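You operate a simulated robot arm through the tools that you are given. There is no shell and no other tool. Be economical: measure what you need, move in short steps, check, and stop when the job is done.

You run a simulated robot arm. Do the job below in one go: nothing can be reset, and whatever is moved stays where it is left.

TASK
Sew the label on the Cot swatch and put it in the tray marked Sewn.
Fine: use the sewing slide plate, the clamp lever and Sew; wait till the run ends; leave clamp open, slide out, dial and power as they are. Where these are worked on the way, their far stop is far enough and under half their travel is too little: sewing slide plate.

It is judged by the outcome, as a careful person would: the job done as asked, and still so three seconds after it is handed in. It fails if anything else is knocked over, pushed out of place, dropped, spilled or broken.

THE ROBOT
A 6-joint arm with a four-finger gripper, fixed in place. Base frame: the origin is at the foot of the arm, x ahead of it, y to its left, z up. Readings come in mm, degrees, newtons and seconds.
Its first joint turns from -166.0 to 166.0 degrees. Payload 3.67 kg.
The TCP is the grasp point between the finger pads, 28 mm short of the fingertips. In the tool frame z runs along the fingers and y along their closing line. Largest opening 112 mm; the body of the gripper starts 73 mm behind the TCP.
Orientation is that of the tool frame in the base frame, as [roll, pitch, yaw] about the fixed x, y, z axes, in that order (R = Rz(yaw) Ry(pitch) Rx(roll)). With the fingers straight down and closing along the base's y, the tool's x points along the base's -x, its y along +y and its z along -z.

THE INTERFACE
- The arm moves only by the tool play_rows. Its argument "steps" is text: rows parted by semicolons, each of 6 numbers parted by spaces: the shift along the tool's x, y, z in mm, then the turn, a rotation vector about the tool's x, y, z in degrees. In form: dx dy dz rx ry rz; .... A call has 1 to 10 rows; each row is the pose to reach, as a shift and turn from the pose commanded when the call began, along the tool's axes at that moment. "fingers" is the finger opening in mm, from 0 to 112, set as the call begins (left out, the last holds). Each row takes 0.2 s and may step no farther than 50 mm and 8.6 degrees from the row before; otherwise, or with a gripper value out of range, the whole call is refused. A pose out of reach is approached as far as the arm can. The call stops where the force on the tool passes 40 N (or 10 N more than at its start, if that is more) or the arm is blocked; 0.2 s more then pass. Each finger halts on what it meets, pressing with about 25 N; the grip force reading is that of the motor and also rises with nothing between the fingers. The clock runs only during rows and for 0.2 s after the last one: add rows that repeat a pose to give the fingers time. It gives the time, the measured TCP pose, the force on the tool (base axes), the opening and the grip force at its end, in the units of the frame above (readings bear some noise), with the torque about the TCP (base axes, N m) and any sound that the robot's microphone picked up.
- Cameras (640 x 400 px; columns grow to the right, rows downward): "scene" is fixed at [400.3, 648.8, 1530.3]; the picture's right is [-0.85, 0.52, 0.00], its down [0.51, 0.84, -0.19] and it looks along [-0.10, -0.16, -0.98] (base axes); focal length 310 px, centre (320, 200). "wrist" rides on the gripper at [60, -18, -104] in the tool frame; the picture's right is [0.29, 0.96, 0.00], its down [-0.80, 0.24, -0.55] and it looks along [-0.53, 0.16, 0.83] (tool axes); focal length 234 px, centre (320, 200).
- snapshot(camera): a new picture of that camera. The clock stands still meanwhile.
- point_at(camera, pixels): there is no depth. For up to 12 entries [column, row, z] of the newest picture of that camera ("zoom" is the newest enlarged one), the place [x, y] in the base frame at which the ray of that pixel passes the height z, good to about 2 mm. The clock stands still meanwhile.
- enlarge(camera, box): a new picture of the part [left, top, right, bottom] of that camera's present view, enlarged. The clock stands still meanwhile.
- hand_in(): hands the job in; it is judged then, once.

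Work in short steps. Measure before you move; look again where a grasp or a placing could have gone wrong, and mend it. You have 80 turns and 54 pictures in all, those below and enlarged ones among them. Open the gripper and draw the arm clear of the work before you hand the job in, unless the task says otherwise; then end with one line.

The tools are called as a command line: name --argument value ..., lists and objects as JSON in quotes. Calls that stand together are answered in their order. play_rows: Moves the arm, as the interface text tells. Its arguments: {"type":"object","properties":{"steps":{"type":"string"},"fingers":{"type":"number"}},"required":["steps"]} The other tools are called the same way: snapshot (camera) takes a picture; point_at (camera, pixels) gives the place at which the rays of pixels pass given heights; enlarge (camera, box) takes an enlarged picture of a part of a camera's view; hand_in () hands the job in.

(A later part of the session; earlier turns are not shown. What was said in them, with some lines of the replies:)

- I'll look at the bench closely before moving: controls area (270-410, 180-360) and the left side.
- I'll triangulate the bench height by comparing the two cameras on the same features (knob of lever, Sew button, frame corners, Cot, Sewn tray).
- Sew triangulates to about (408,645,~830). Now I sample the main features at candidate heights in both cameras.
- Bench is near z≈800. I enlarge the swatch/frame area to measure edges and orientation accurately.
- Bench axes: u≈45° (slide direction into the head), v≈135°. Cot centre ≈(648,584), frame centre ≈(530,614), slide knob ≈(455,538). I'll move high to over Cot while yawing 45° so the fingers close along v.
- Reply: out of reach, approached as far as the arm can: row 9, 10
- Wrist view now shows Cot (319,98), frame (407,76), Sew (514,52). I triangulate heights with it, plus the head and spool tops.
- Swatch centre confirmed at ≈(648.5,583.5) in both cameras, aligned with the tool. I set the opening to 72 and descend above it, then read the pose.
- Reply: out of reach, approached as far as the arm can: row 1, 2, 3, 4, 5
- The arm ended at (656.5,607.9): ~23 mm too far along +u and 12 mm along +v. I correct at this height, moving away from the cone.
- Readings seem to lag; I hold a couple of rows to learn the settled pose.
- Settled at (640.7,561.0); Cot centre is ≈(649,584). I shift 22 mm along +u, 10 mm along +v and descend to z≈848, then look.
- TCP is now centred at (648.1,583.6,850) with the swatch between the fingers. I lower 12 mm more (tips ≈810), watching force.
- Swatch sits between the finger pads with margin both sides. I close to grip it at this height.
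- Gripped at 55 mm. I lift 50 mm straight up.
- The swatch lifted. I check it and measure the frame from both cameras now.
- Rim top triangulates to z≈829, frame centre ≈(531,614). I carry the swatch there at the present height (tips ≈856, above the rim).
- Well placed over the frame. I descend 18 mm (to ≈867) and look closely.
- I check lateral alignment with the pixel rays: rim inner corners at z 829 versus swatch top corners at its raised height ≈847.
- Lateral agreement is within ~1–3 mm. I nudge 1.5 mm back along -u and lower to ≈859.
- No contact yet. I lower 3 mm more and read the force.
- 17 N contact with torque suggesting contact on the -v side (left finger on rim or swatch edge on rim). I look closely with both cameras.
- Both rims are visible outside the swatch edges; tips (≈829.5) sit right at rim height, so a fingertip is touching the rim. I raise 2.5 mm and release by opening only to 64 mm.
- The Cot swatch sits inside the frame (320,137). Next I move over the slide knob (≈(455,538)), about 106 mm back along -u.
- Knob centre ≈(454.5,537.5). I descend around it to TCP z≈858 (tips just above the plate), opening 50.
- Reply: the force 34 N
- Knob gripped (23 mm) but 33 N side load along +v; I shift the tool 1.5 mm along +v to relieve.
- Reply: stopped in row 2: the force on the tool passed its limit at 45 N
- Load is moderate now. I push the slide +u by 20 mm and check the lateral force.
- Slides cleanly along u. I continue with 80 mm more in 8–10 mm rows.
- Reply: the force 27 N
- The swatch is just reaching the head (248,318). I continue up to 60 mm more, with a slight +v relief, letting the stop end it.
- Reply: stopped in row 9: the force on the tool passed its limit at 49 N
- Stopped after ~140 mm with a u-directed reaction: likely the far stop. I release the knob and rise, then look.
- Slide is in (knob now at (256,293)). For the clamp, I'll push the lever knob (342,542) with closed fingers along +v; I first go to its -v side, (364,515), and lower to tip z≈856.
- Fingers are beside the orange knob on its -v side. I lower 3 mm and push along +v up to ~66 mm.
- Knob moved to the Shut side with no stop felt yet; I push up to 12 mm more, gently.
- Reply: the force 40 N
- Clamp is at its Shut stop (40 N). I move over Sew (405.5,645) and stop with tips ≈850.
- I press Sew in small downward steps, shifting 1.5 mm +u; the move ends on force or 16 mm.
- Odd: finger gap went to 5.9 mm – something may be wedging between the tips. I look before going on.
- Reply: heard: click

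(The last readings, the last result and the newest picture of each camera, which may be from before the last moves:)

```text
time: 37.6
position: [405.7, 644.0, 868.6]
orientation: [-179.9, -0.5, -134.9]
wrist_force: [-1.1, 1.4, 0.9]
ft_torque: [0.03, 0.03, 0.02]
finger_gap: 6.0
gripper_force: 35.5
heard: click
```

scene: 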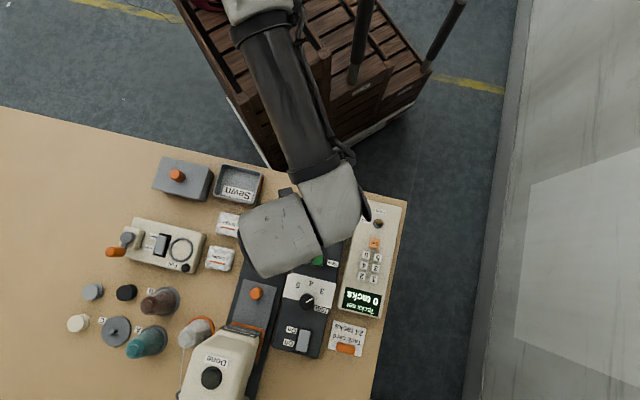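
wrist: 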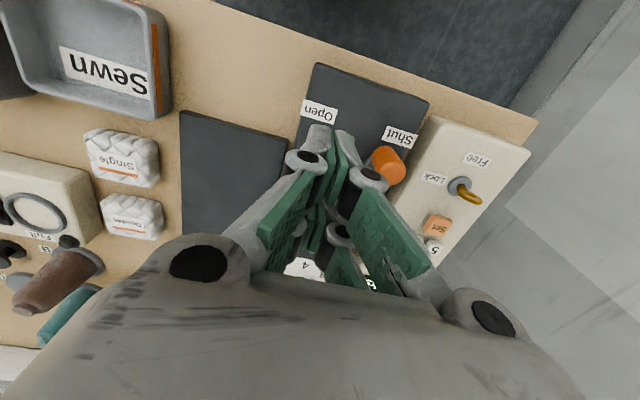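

A click was heard — likely Sew was actuated. I lift 50 mm and check the lamps and button.

play_rows --steps "0 0 -15 0 0 0; 0 0 -50 0 0 0; 30 0 -60 0 0 0; 60 0 -60 0 0 0; 60 0 -60 0 0 0"

snapshot --camera "wrist"

enlarge --camera "scene" --box '[160, 220, 400, 400]'

```text
time: 38.8
position: [361.9, 604.3, 929.4]
orientation: [-179.9, -0.5, -134.9]
wrist_force: [-0.3, 0.4, -0.9]
ft_torque: [-0.03, 0.02, 0.02]
finger_gap: 0.0
gripper_force: 35.9
```

```text
14 pictures are left
```

wrist: 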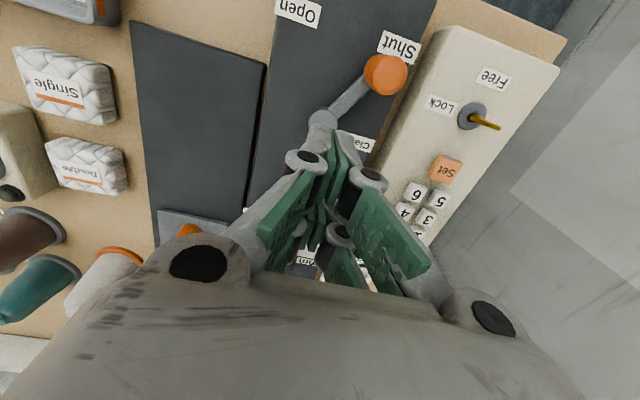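

```text
2.22 times, centred on (280, 310) of scene
```

zoom: 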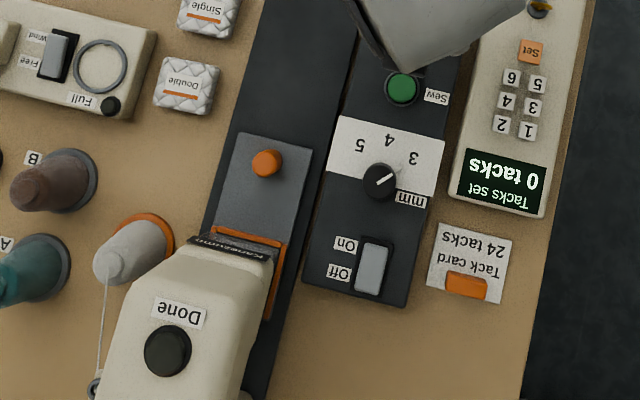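

Unknown whether it is running; I wait 2 s and listen.

play_rows --steps "0 0 0 0 0 0; 0 0 0 0 0 0; 0 0 0 0 0 0; 0 0 0 0 0 0; 0 0 0 0 0 0; 0 0 0 0 0 0; 0 0 0 0 0 0; 0 0 0 0 0 0; 0 0 0 0 0 0; 0 0 0 0 0 0"

play_rows --steps "0 0 0 0 0 0; 0 0 0 0 0 0; 0 0 0 0 0 0; 0 0 0 0 0 0; 0 0 0 0 0 0; 0 0 0 0 0 0; 0 0 0 0 0 0; 0 0 0 0 0 0; 0 0 0 0 0 0; 0 0 0 0 0 0"

snapshot --camera "scene"

```text
time: 41.0
position: [363.2, 603.7, 929.0]
orientation: [-179.8, -0.5, -134.9]
wrist_force: [0.3, -0.9, -0.2]
ft_torque: [0.01, 0.01, -0.01]
finger_gap: 0.0
gripper_force: 35.5
```

```text
time: 43.2
position: [363.1, 604.7, 930.1]
orientation: [-179.9, -0.5, -134.8]
wrist_force: [-0.1, 0.2, 0.4]
ft_torque: [-0.02, 0.01, -0.02]
finger_gap: 0.0
gripper_force: 35.8
```

```text
12 pictures are left
```

scene: 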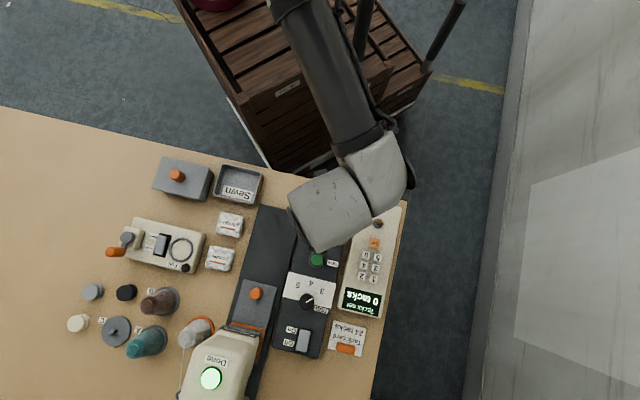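

Done lamp is green (211,378): run finished. Now to open the clamp I need room on the +v side of the knob; I measure the knob and the lock key there.

enlarge --camera "wrist" --box '[280, 0, 600, 200]'

point_at --camera "zoom" --pixels '[[210, 150, 868], [385, 225, 840], [385, 225, 855], [440, 245, 850], [305, 60, 830], [80, 240, 850]]'

point_at --camera "scene" --pixels '[[378, 223, 840], [378, 223, 855], [405, 203, 830], [362, 198, 830]]'

```text
2.00 times, centred on (440, 100) of wrist
```

zoom: 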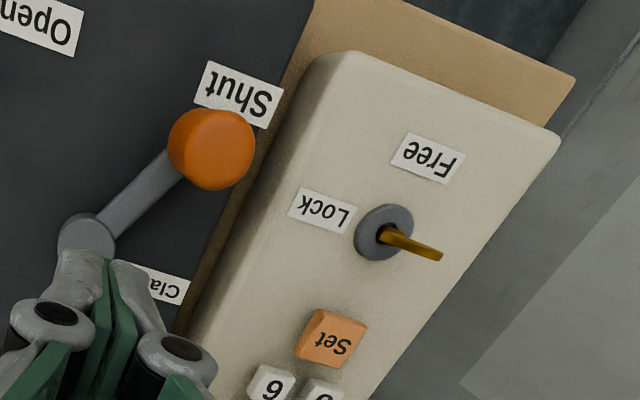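

```text
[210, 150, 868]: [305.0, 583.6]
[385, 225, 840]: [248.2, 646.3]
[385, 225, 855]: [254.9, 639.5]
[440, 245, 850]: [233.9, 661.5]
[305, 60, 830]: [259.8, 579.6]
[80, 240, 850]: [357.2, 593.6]
```

```text
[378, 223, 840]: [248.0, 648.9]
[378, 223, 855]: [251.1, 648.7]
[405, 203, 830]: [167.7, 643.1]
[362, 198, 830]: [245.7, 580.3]
```

Knob at (305,584), key ~85 mm further away: room enough. I go to the +v side of the knob and lower to TCP z≈884.

play_rows --steps "30 20 0 0 0 0; 59 57 0 0 0 0; 59 57 0 0 0 0; 59 57 25 0 0 0; 59 57 46 0 0 0; 59 57 46 0 0 0; 59 57 46 0 0 0"

play_rows --steps "0 -7 0 0 0 0; 0 -14 0 0 0 0; 0 -21 0 0 0 0; 0 -28 0 0 0 0; 0 -35 0 0 0 0; 0 -42 0 0 0 0; 0 -49 0 0 0 0; 0 -56 0 0 0 0; 0 -61 0 0 0 0; 0 -65 0 0 0 0"

play_rows --steps "0 -3 0 0 0 0; 0 -6 0 0 0 0; 0 -9 0 0 0 0; 0 -12 0 0 0 0"

```text
time: 44.8
position: [283.1, 600.7, 883.0]
orientation: [180.0, -0.5, -134.9]
wrist_force: [-0.2, 0.0, -0.4]
ft_torque: [-0.03, 0.0, -0.01]
finger_gap: 0.0
gripper_force: 35.8
```

```text
time: 47.0
position: [325.6, 556.5, 885.8]
orientation: [180.0, -0.4, -134.9]
wrist_force: [-20.3, 23.3, -8.3]
ft_torque: [0.43, 0.44, 0.17]
finger_gap: 0.0
gripper_force: 36.2
```

```text
time: 47.4
position: [324.9, 556.5, 884.5]
orientation: [179.6, -0.2, -134.8]
wrist_force: [-13.6, 16.9, -7.5]
ft_torque: [0.28, 0.29, 0.13]
finger_gap: 0.2
gripper_force: 35.7
stopped in row 1: the force on the tool passed its limit at 46 N (the readings are from after the stop); the commanded pose is now the measured one
```

Clamp is back at its Open stop. I back off, rise, and measure the slide knob (scene (256,293)).

play_rows --steps "0 6 0 0 0 0; 0 10 -30 0 0 0; 0 10 -55 0 0 0; 0 10 -55 0 0 0" --fingers 0

point_at --camera "scene" --pixels '[[256, 293, 838], [256, 293, 830], [256, 293, 850]]'

```text
time: 48.4
position: [318.4, 563.9, 941.6]
orientation: [179.8, -0.2, -134.9]
wrist_force: [0.0, 0.3, -0.1]
ft_torque: [0.02, -0.01, -0.02]
finger_gap: 0.0
gripper_force: 35.1
```

```text
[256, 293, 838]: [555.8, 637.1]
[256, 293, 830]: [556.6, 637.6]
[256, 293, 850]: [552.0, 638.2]
```

Slide knob is at ≈(553.5,638.5). I go above it at height and open to 50.

play_rows --steps "-40 -20 0 0 0 0; -80 -40 0 0 0 0; -120 -60 0 0 0 0; -160 -80 0 0 0 0; -195 -100 0 0 0 0; -219 -113 0 0 0 0; -219 -113 0 0 0 0; -219 -113 0 0 0 0" --fingers 50

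play_rows --steps "0 0 0 0 0 0; 0 0 0 0 0 0"

snapshot --camera "wrist"

```text
time: 50.1
position: [551.6, 640.2, 940.1]
orientation: [179.8, -0.3, -134.8]
wrist_force: [0.5, 0.2, -0.5]
ft_torque: [0.01, -0.01, 0.01]
finger_gap: 50.2
gripper_force: 0.1
```

```text
time: 50.8
position: [552.2, 639.5, 939.3]
orientation: [179.8, -0.4, -134.9]
wrist_force: [0.6, -0.4, -0.6]
ft_torque: [0.01, 0.03, -0.01]
finger_gap: 50.0
gripper_force: 0.2
```

```text
10 pictures are left
```

wrist: 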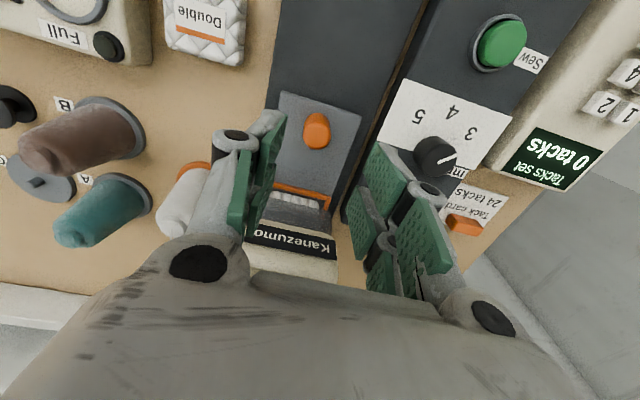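

point_at --camera "wrist" --pixels '[[316, 125, 845], [316, 125, 838], [316, 140, 830]]'

```text
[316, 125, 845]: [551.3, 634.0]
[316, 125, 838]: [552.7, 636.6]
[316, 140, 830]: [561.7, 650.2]
```

Knob ≈(552.5,637). I descend to z≈858 and close on it.

play_rows --steps "1 -1.2 25 0 0 0; 1 -1.2 50 0 0 0; 1 -1.2 75 0 0 0; 1 -1.2 82 0 0 0; 1 -1.2 82 0 0 0"

play_rows --steps "0 0 0 0 0 0; 0 0 0 0 0 0; 0 0 0 0 0 0" --fingers 5

```text
time: 52.0
position: [552.8, 637.3, 855.3]
orientation: [179.8, -0.3, -134.9]
wrist_force: [0.6, 0.2, 1.0]
ft_torque: [-0.01, 0.04, -0.01]
finger_gap: 49.7
gripper_force: 0.1
```

```text
time: 52.8
position: [552.8, 638.9, 854.1]
orientation: [179.8, -0.3, -134.7]
wrist_force: [-3.1, 2.7, -2.3]
ft_torque: [0.13, 0.02, 0.03]
finger_gap: 22.9
gripper_force: 45.0
```

Well centred grip (23 mm, low side load). I pull the slide out along -u in steps.

play_rows --steps "8 0 0 0 0 0; 16 0 0 0 0 0; 24 0 0 0 0 0; 32 0 0 0 0 0; 40 0 0 0 0 0; 48 0 0 0 0 0; 56 0 0 0 0 0; 64 0 0 0 0 0; 72 0 0 0 0 0; 80 0 0 0 0 0"

play_rows --steps "8 0 0 0 0 0; 16 0 0 0 0 0; 24 0 0 0 0 0; 32 0 0 0 0 0; 40 0 0 0 0 0; 48 0 0 0 0 0; 54 0 0 0 0 0; 59 0 0 0 0 0; 63 0 0 0 0 0; 67 0 0 0 0 0"

```text
time: 55.0
position: [496.9, 582.3, 855.2]
orientation: [179.7, -0.3, -134.8]
wrist_force: [-12.6, 13.7, -17.4]
ft_torque: [0.6, -0.03, 0.14]
finger_gap: 22.8
gripper_force: 45.0
```

```text
time: 56.0
position: [474.3, 559.3, 856.8]
orientation: [179.6, -0.4, -134.8]
wrist_force: [-8.5, 8.6, -7.9]
ft_torque: [-0.07, 0.6, 0.0]
finger_gap: 22.6
gripper_force: 45.0
stopped in row 5: the force on the tool passed its limit at 42 N (the readings are from after the stop); the commanded pose is now the measured one
```

Stopped by side load with ~29 mm left. I continue from here with a small +v relief.

play_rows --steps "3 0.6 0 0 0 0; 7 0.8 0 0 0 0; 11 1 0 0 0 0; 15 1.1 0 0 0 0; 19 1.2 0 0 0 0; 23 1.4 0 0 0 0; 27 1.5 0 0 0 0; 30 1.6 0 0 0 0; 33 1.6 0 0 0 0; 36 1.6 0 0 0 0"

```text
time: 58.0
position: [454.1, 539.3, 856.1]
orientation: [179.6, 0.1, -134.9]
wrist_force: [7.8, 11.7, -16.3]
ft_torque: [0.86, -0.64, -0.04]
finger_gap: 22.8
gripper_force: 45.1
stopped in row 10: the force on the tool passed its limit at 44 N (the readings are from after the stop); the commanded pose is now the measured one
```

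Slide is out at its stop (454,539). I release, rise and go back over the swatch.

play_rows --steps "0 0 0 0 0 0; 0 0 0 0 0 0; 0 0 0 0 0 0" --fingers 50

play_rows --steps "0 0 -30 0 0 0; 0 0 -65 0 0 0; -35 0 -65 0 0 0; -70 0 -65 0 0 0; -106 0 -65 0 0 0; -106 0 -65 0 0 0; -106 0 -65 0 0 0; -106 0 -65 0 0 0" --fingers 66

enlarge --camera "wrist" --box '[220, 50, 460, 200]'

```text
time: 58.8
position: [453.2, 538.1, 857.6]
orientation: [179.5, -0.1, -134.7]
wrist_force: [-0.7, 0.4, -1.0]
ft_torque: [-0.01, 0.0, -0.05]
finger_gap: 50.3
gripper_force: 0.0
```

```text
time: 60.6
position: [529.5, 611.9, 921.7]
orientation: [179.7, 0.0, -134.8]
wrist_force: [0.4, 0.0, -0.5]
ft_torque: [-0.01, 0.02, 0.01]
finger_gap: 65.8
gripper_force: 0.1
```

```text
2.67 times, centred on (340, 125) of wrist
```

zoom: 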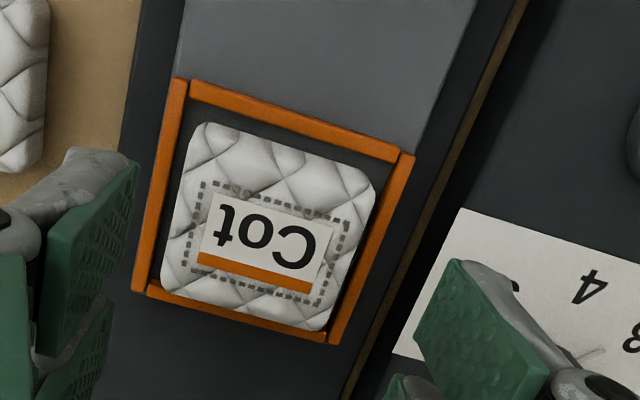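

Stitching is visible round the label. I measure the swatch corners and the tray.

point_at --camera "zoom" --pixels '[[195, 122, 838], [378, 188, 838], [320, 331, 838], [158, 285, 838], [190, 82, 829], [400, 155, 829], [148, 292, 829], [332, 342, 829]]'

enlarge --camera "scene" --box '[150, 145, 278, 225]'

```text
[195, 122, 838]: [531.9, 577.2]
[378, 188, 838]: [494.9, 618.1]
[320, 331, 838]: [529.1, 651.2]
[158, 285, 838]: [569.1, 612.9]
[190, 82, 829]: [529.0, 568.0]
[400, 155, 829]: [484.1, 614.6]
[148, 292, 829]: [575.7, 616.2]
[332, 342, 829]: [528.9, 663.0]
```

```text
5.00 times, centred on (214, 185) of scene
```

zoom: 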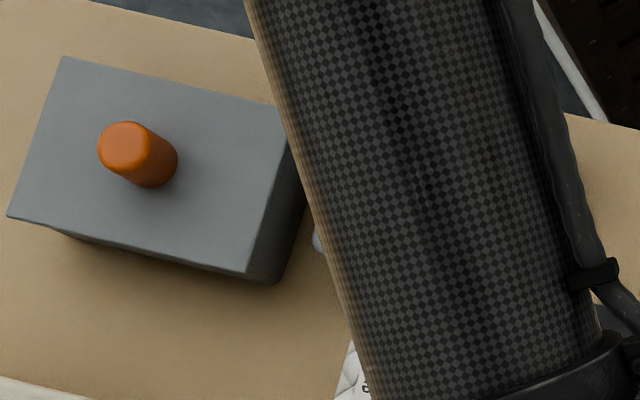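

Swatch centre ≈(531,615). I centre, descend to z≈860 (tips just above rim) and grip.

play_rows --steps "-2.8 0.8 25 0 0 0; -2.8 0.8 50 0 0 0; -2.8 0.8 61 0 0 0; -2.8 0.8 61 0 0 0; -2.8 0.8 61 0 0 0"

play_rows --steps "0 0 0 0 0 0; 0 0 0 0 0 0; 0 0 0 0 0 0" --fingers 30

```text
time: 61.8
position: [530.1, 613.3, 859.6]
orientation: [179.7, 0.0, -134.8]
wrist_force: [-0.2, 0.1, 0.5]
ft_torque: [-0.01, 0.0, 0.0]
finger_gap: 65.8
gripper_force: 0.1
```

```text
time: 62.6
position: [529.5, 613.9, 859.8]
orientation: [179.5, 0.0, -134.8]
wrist_force: [-0.1, 0.6, 0.4]
ft_torque: [0.04, -0.01, -0.03]
finger_gap: 55.3
gripper_force: 24.8
```

Gripped (55.3 mm). I lift 75 mm and carry toward the tray, stopping short of it to look.

play_rows --steps "0 0 -25 0 0 0; 0 0 -50 0 0 0; 0 0 -75 0 0 0; 30 -20 -80 0 0 0; 65 -40 -80 0 0 0; 100 -60 -80 0 0 0; 135 -80 -80 0 0 0; 165 -100 -80 0 0 0; 165 -100 -80 0 0 0; 165 -100 -80 0 0 0"

snapshot --camera "wrist"

```text
time: 64.8
position: [484.3, 425.6, 941.7]
orientation: [179.6, 0.0, -134.8]
wrist_force: [-0.2, -0.8, -0.6]
ft_torque: [0.02, -0.02, -0.01]
finger_gap: 55.0
gripper_force: 25.1
```

```text
7 pictures are left
```

wrist: 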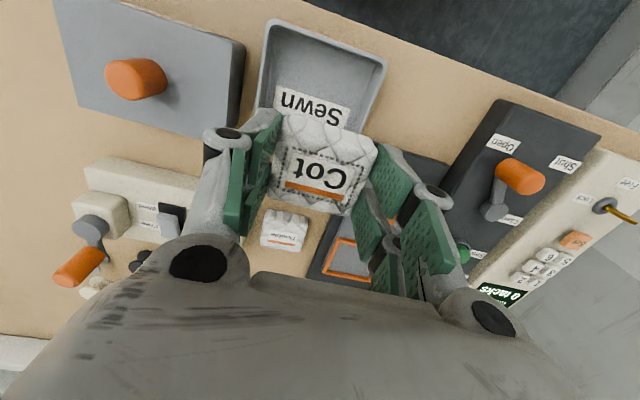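

point_at --camera "wrist" --pixels '[[268, 21, 830], [387, 62, 830], [268, 21, 840], [387, 62, 840], [256, 108, 830], [245, 48, 870], [245, 48, 840]]'

point_at --camera "scene" --pixels '[[222, 162, 830]]'

snapshot --camera "scene"

```text
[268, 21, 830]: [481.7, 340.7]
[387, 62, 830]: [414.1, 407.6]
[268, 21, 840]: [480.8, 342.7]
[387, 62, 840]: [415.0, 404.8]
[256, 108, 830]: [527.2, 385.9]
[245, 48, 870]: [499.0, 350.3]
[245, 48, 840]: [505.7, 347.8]
```

```text
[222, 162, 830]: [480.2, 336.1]
```

```text
6 pictures are left
```

scene: 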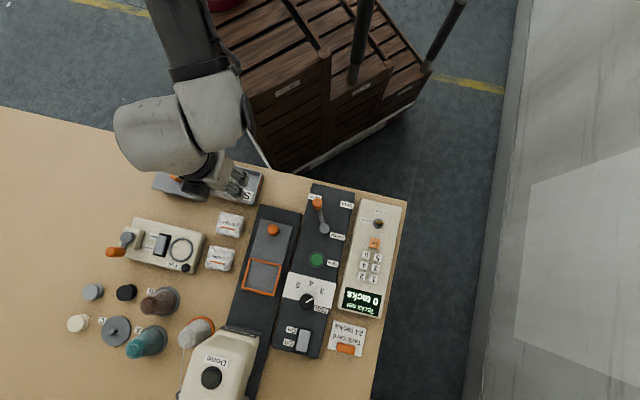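

point_at --camera "scene" --pixels '[[221.9, 162, 832], [263.8, 172, 832], [255.5, 205, 825], [213, 196.4, 825], [240, 183, 832], [238, 182, 810]]'

```text
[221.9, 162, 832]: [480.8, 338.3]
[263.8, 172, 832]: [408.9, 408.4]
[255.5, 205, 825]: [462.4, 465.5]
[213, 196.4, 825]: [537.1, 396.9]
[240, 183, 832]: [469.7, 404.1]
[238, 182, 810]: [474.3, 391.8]
```

Tray centre ≈(473.5,401), outer ≈95×80. I centre over it and lower to z≈870 first.

play_rows --steps "12 -5 0 0 0 0; 25 -10 0 0 0 0; 25 -10 0 0 0 0; 25 -10 30 0 0 0; 25 -10 60 0 0 0; 25 -10 70 0 0 0; 25 -10 70 0 0 0; 25 -10 70 0 0 0"

snapshot --camera "wrist"

```text
time: 66.6
position: [474.4, 404.3, 869.2]
orientation: [179.6, -0.1, -134.8]
wrist_force: [0.6, -0.5, -0.4]
ft_torque: [0.01, 0.01, 0.03]
finger_gap: 55.5
gripper_force: 24.7
```

```text
5 pictures are left
```

wrist: 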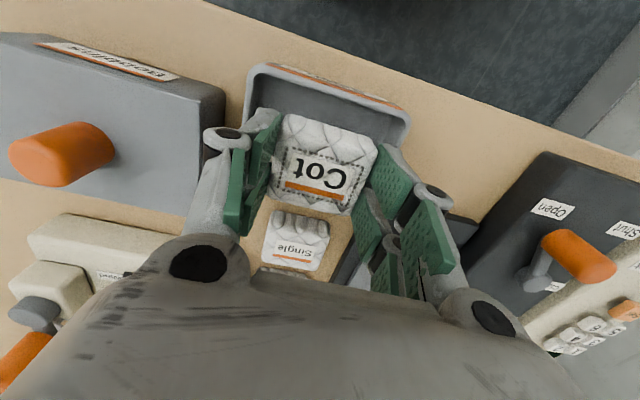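

point_at --camera "wrist" --pixels '[[252, 67, 832], [409, 112, 832], [252, 67, 840], [409, 112, 840], [284, 115, 851], [377, 150, 851], [350, 214, 851], [271, 193, 851]]'

```text
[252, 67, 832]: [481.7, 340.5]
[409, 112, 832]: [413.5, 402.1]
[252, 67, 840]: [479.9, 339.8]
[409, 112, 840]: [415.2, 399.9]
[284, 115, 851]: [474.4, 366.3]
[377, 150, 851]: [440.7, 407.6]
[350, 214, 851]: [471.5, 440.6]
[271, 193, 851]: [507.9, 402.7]
```

Far tray edge midpoint gives centre u≈619, v≈-52; swatch is ~2–3 mm off in +v. I correct and lower to z≈848.

play_rows --steps "1.5 -2.5 4 0 0 0; 1.5 -2.5 10 0 0 0; 1.5 -2.5 16 0 0 0; 1.5 -2.5 21 0 0 0; 1.5 -2.5 21 0 0 0; 1.5 -2.5 21 0 0 0"

play_rows --steps "0 0 1.5 0 0 0; 0 0 3 0 0 0; 0 0 3 0 0 0"

```text
time: 68.0
position: [473.3, 400.5, 848.1]
orientation: [179.5, 0.1, -134.8]
wrist_force: [0.4, 0.6, -0.8]
ft_torque: [-0.03, 0.01, -0.02]
finger_gap: 54.9
gripper_force: 25.1
```

```text
time: 68.8
position: [473.3, 400.4, 845.6]
orientation: [179.7, 0.0, -134.8]
wrist_force: [0.3, -0.2, 0.1]
ft_torque: [-0.01, 0.03, -0.01]
finger_gap: 55.1
gripper_force: 25.2
```

No contact yet; I step down up to 6 mm more in 1 mm rows, checking force.

play_rows --steps "0 0 1 0 0 0; 0 0 2 0 0 0; 0 0 3 0 0 0; 0 0 3 0 0 0"

snapshot --camera "wrist"

```text
time: 69.8
position: [473.4, 399.3, 842.8]
orientation: [179.5, -0.1, -134.8]
wrist_force: [-1.0, 0.4, 0.0]
ft_torque: [-0.01, -0.01, -0.01]
finger_gap: 54.9
gripper_force: 25.1
```

```text
4 pictures are left
```

wrist: 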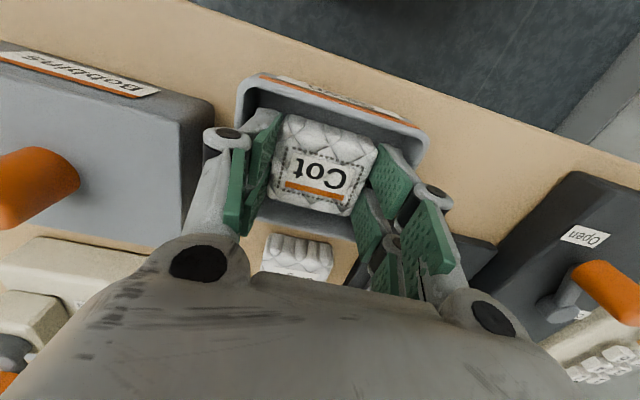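

The swatch is inside the tray walls. I keep lowering in 1 mm steps until contact.

play_rows --steps "0 0 1 0 0 0; 0 0 2 0 0 0; 0 0 3 0 0 0; 0 0 3 0 0 0"

```text
time: 70.8
position: [473.0, 400.0, 841.8]
orientation: [179.5, 0.2, -134.8]
wrist_force: [8.7, 0.0, 31.4]
ft_torque: [-0.1, -0.39, 0.01]
finger_gap: 55.6
gripper_force: 24.4
```

Contact with the tray floor (31 N). I ease up 2 mm, release gently, then rise clear.

play_rows --steps "0 0 -1.5 0 0 0; 0 0 -1.5 0 0 0"

play_rows --steps "0 0 0 0 0 0; 0 0 0 0 0 0; 0 0 0 0 0 0" --fingers 62

play_rows --steps "0 0 -15 0 0 0; 0 0 -50 0 0 0; 0 0 -95 0 0 0; 0 0 -130 0 0 0; 0 0 -130 0 0 0"

snapshot --camera "wrist"

```text
time: 71.4
position: [471.5, 398.3, 840.7]
orientation: [179.7, -0.1, -134.8]
wrist_force: [6.3, 3.3, 17.8]
ft_torque: [0.21, -0.29, -0.03]
finger_gap: 55.2
gripper_force: 24.9
```

```text
time: 72.2
position: [473.0, 400.6, 840.2]
orientation: [179.5, 0.0, -134.7]
wrist_force: [-0.8, 0.0, -0.8]
ft_torque: [-0.03, -0.03, -0.03]
finger_gap: 62.4
gripper_force: 0.0
```

```text
time: 73.4
position: [472.6, 400.8, 970.7]
orientation: [179.5, 0.1, -134.8]
wrist_force: [-0.7, 0.5, -1.0]
ft_torque: [0.0, -0.01, 0.0]
finger_gap: 62.2
gripper_force: 0.1
```

```text
3 pictures are left
```

wrist: 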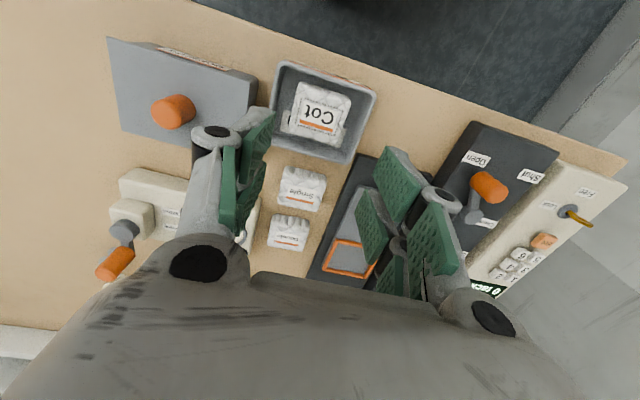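

Cot lies flat in the Sewn tray, slide out, clamp open. I raise the arm well clear and take a final scene check.

play_rows --steps "0 0 -45 0 0 0; 0 0 -90 0 0 0; -20 45 -100 0 0 0; -40 90 -100 0 0 0; -60 135 -100 0 0 0; -60 180 -100 0 0 0; -60 180 -100 0 0 0; -60 180 -100 0 0 0"

snapshot --camera "scene"

```text
refused: row 3 steps farther than a row can; nothing moved
```

```text
2 pictures are left
```

scene: 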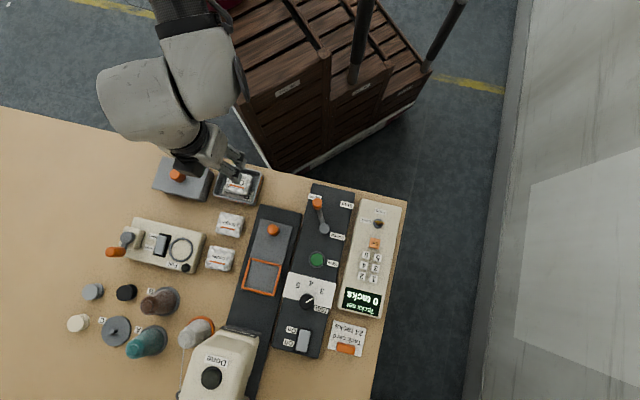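

The scene shows everything in place; the last move was refused for step size, so I simply raise 90 mm with smaller steps.

play_rows --steps "0 0 -40 0 0 0; 0 0 -80 0 0 0; 0 0 -100 0 0 0; 0 40 -100 0 0 0; 0 80 -100 0 0 0; 0 120 -100 0 0 0; 0 120 -100 0 0 0"

snapshot --camera "scene"

```text
time: 75.0
position: [386.0, 483.7, 1069.8]
orientation: [179.6, 0.0, -134.8]
wrist_force: [0.2, 0.1, 1.0]
ft_torque: [0.01, 0.01, 0.03]
finger_gap: 62.1
gripper_force: 0.1
```

```text
1 pictures are left
```

scene: 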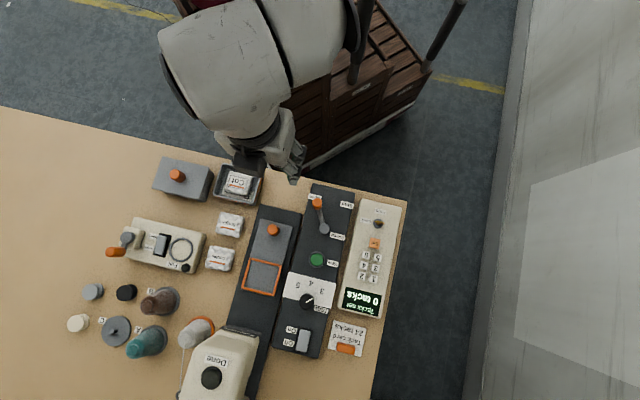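

All is as asked: Cot in Sewn, slide out, clamp open, dial and power untouched, arm clear. I hand in.

hand_in

```text
The job is handed in.
```

The label is sewn on the Cot swatch, which now lies in the Sewn tray; the clamp is open, the slide is out, and the dial and power are as they were.
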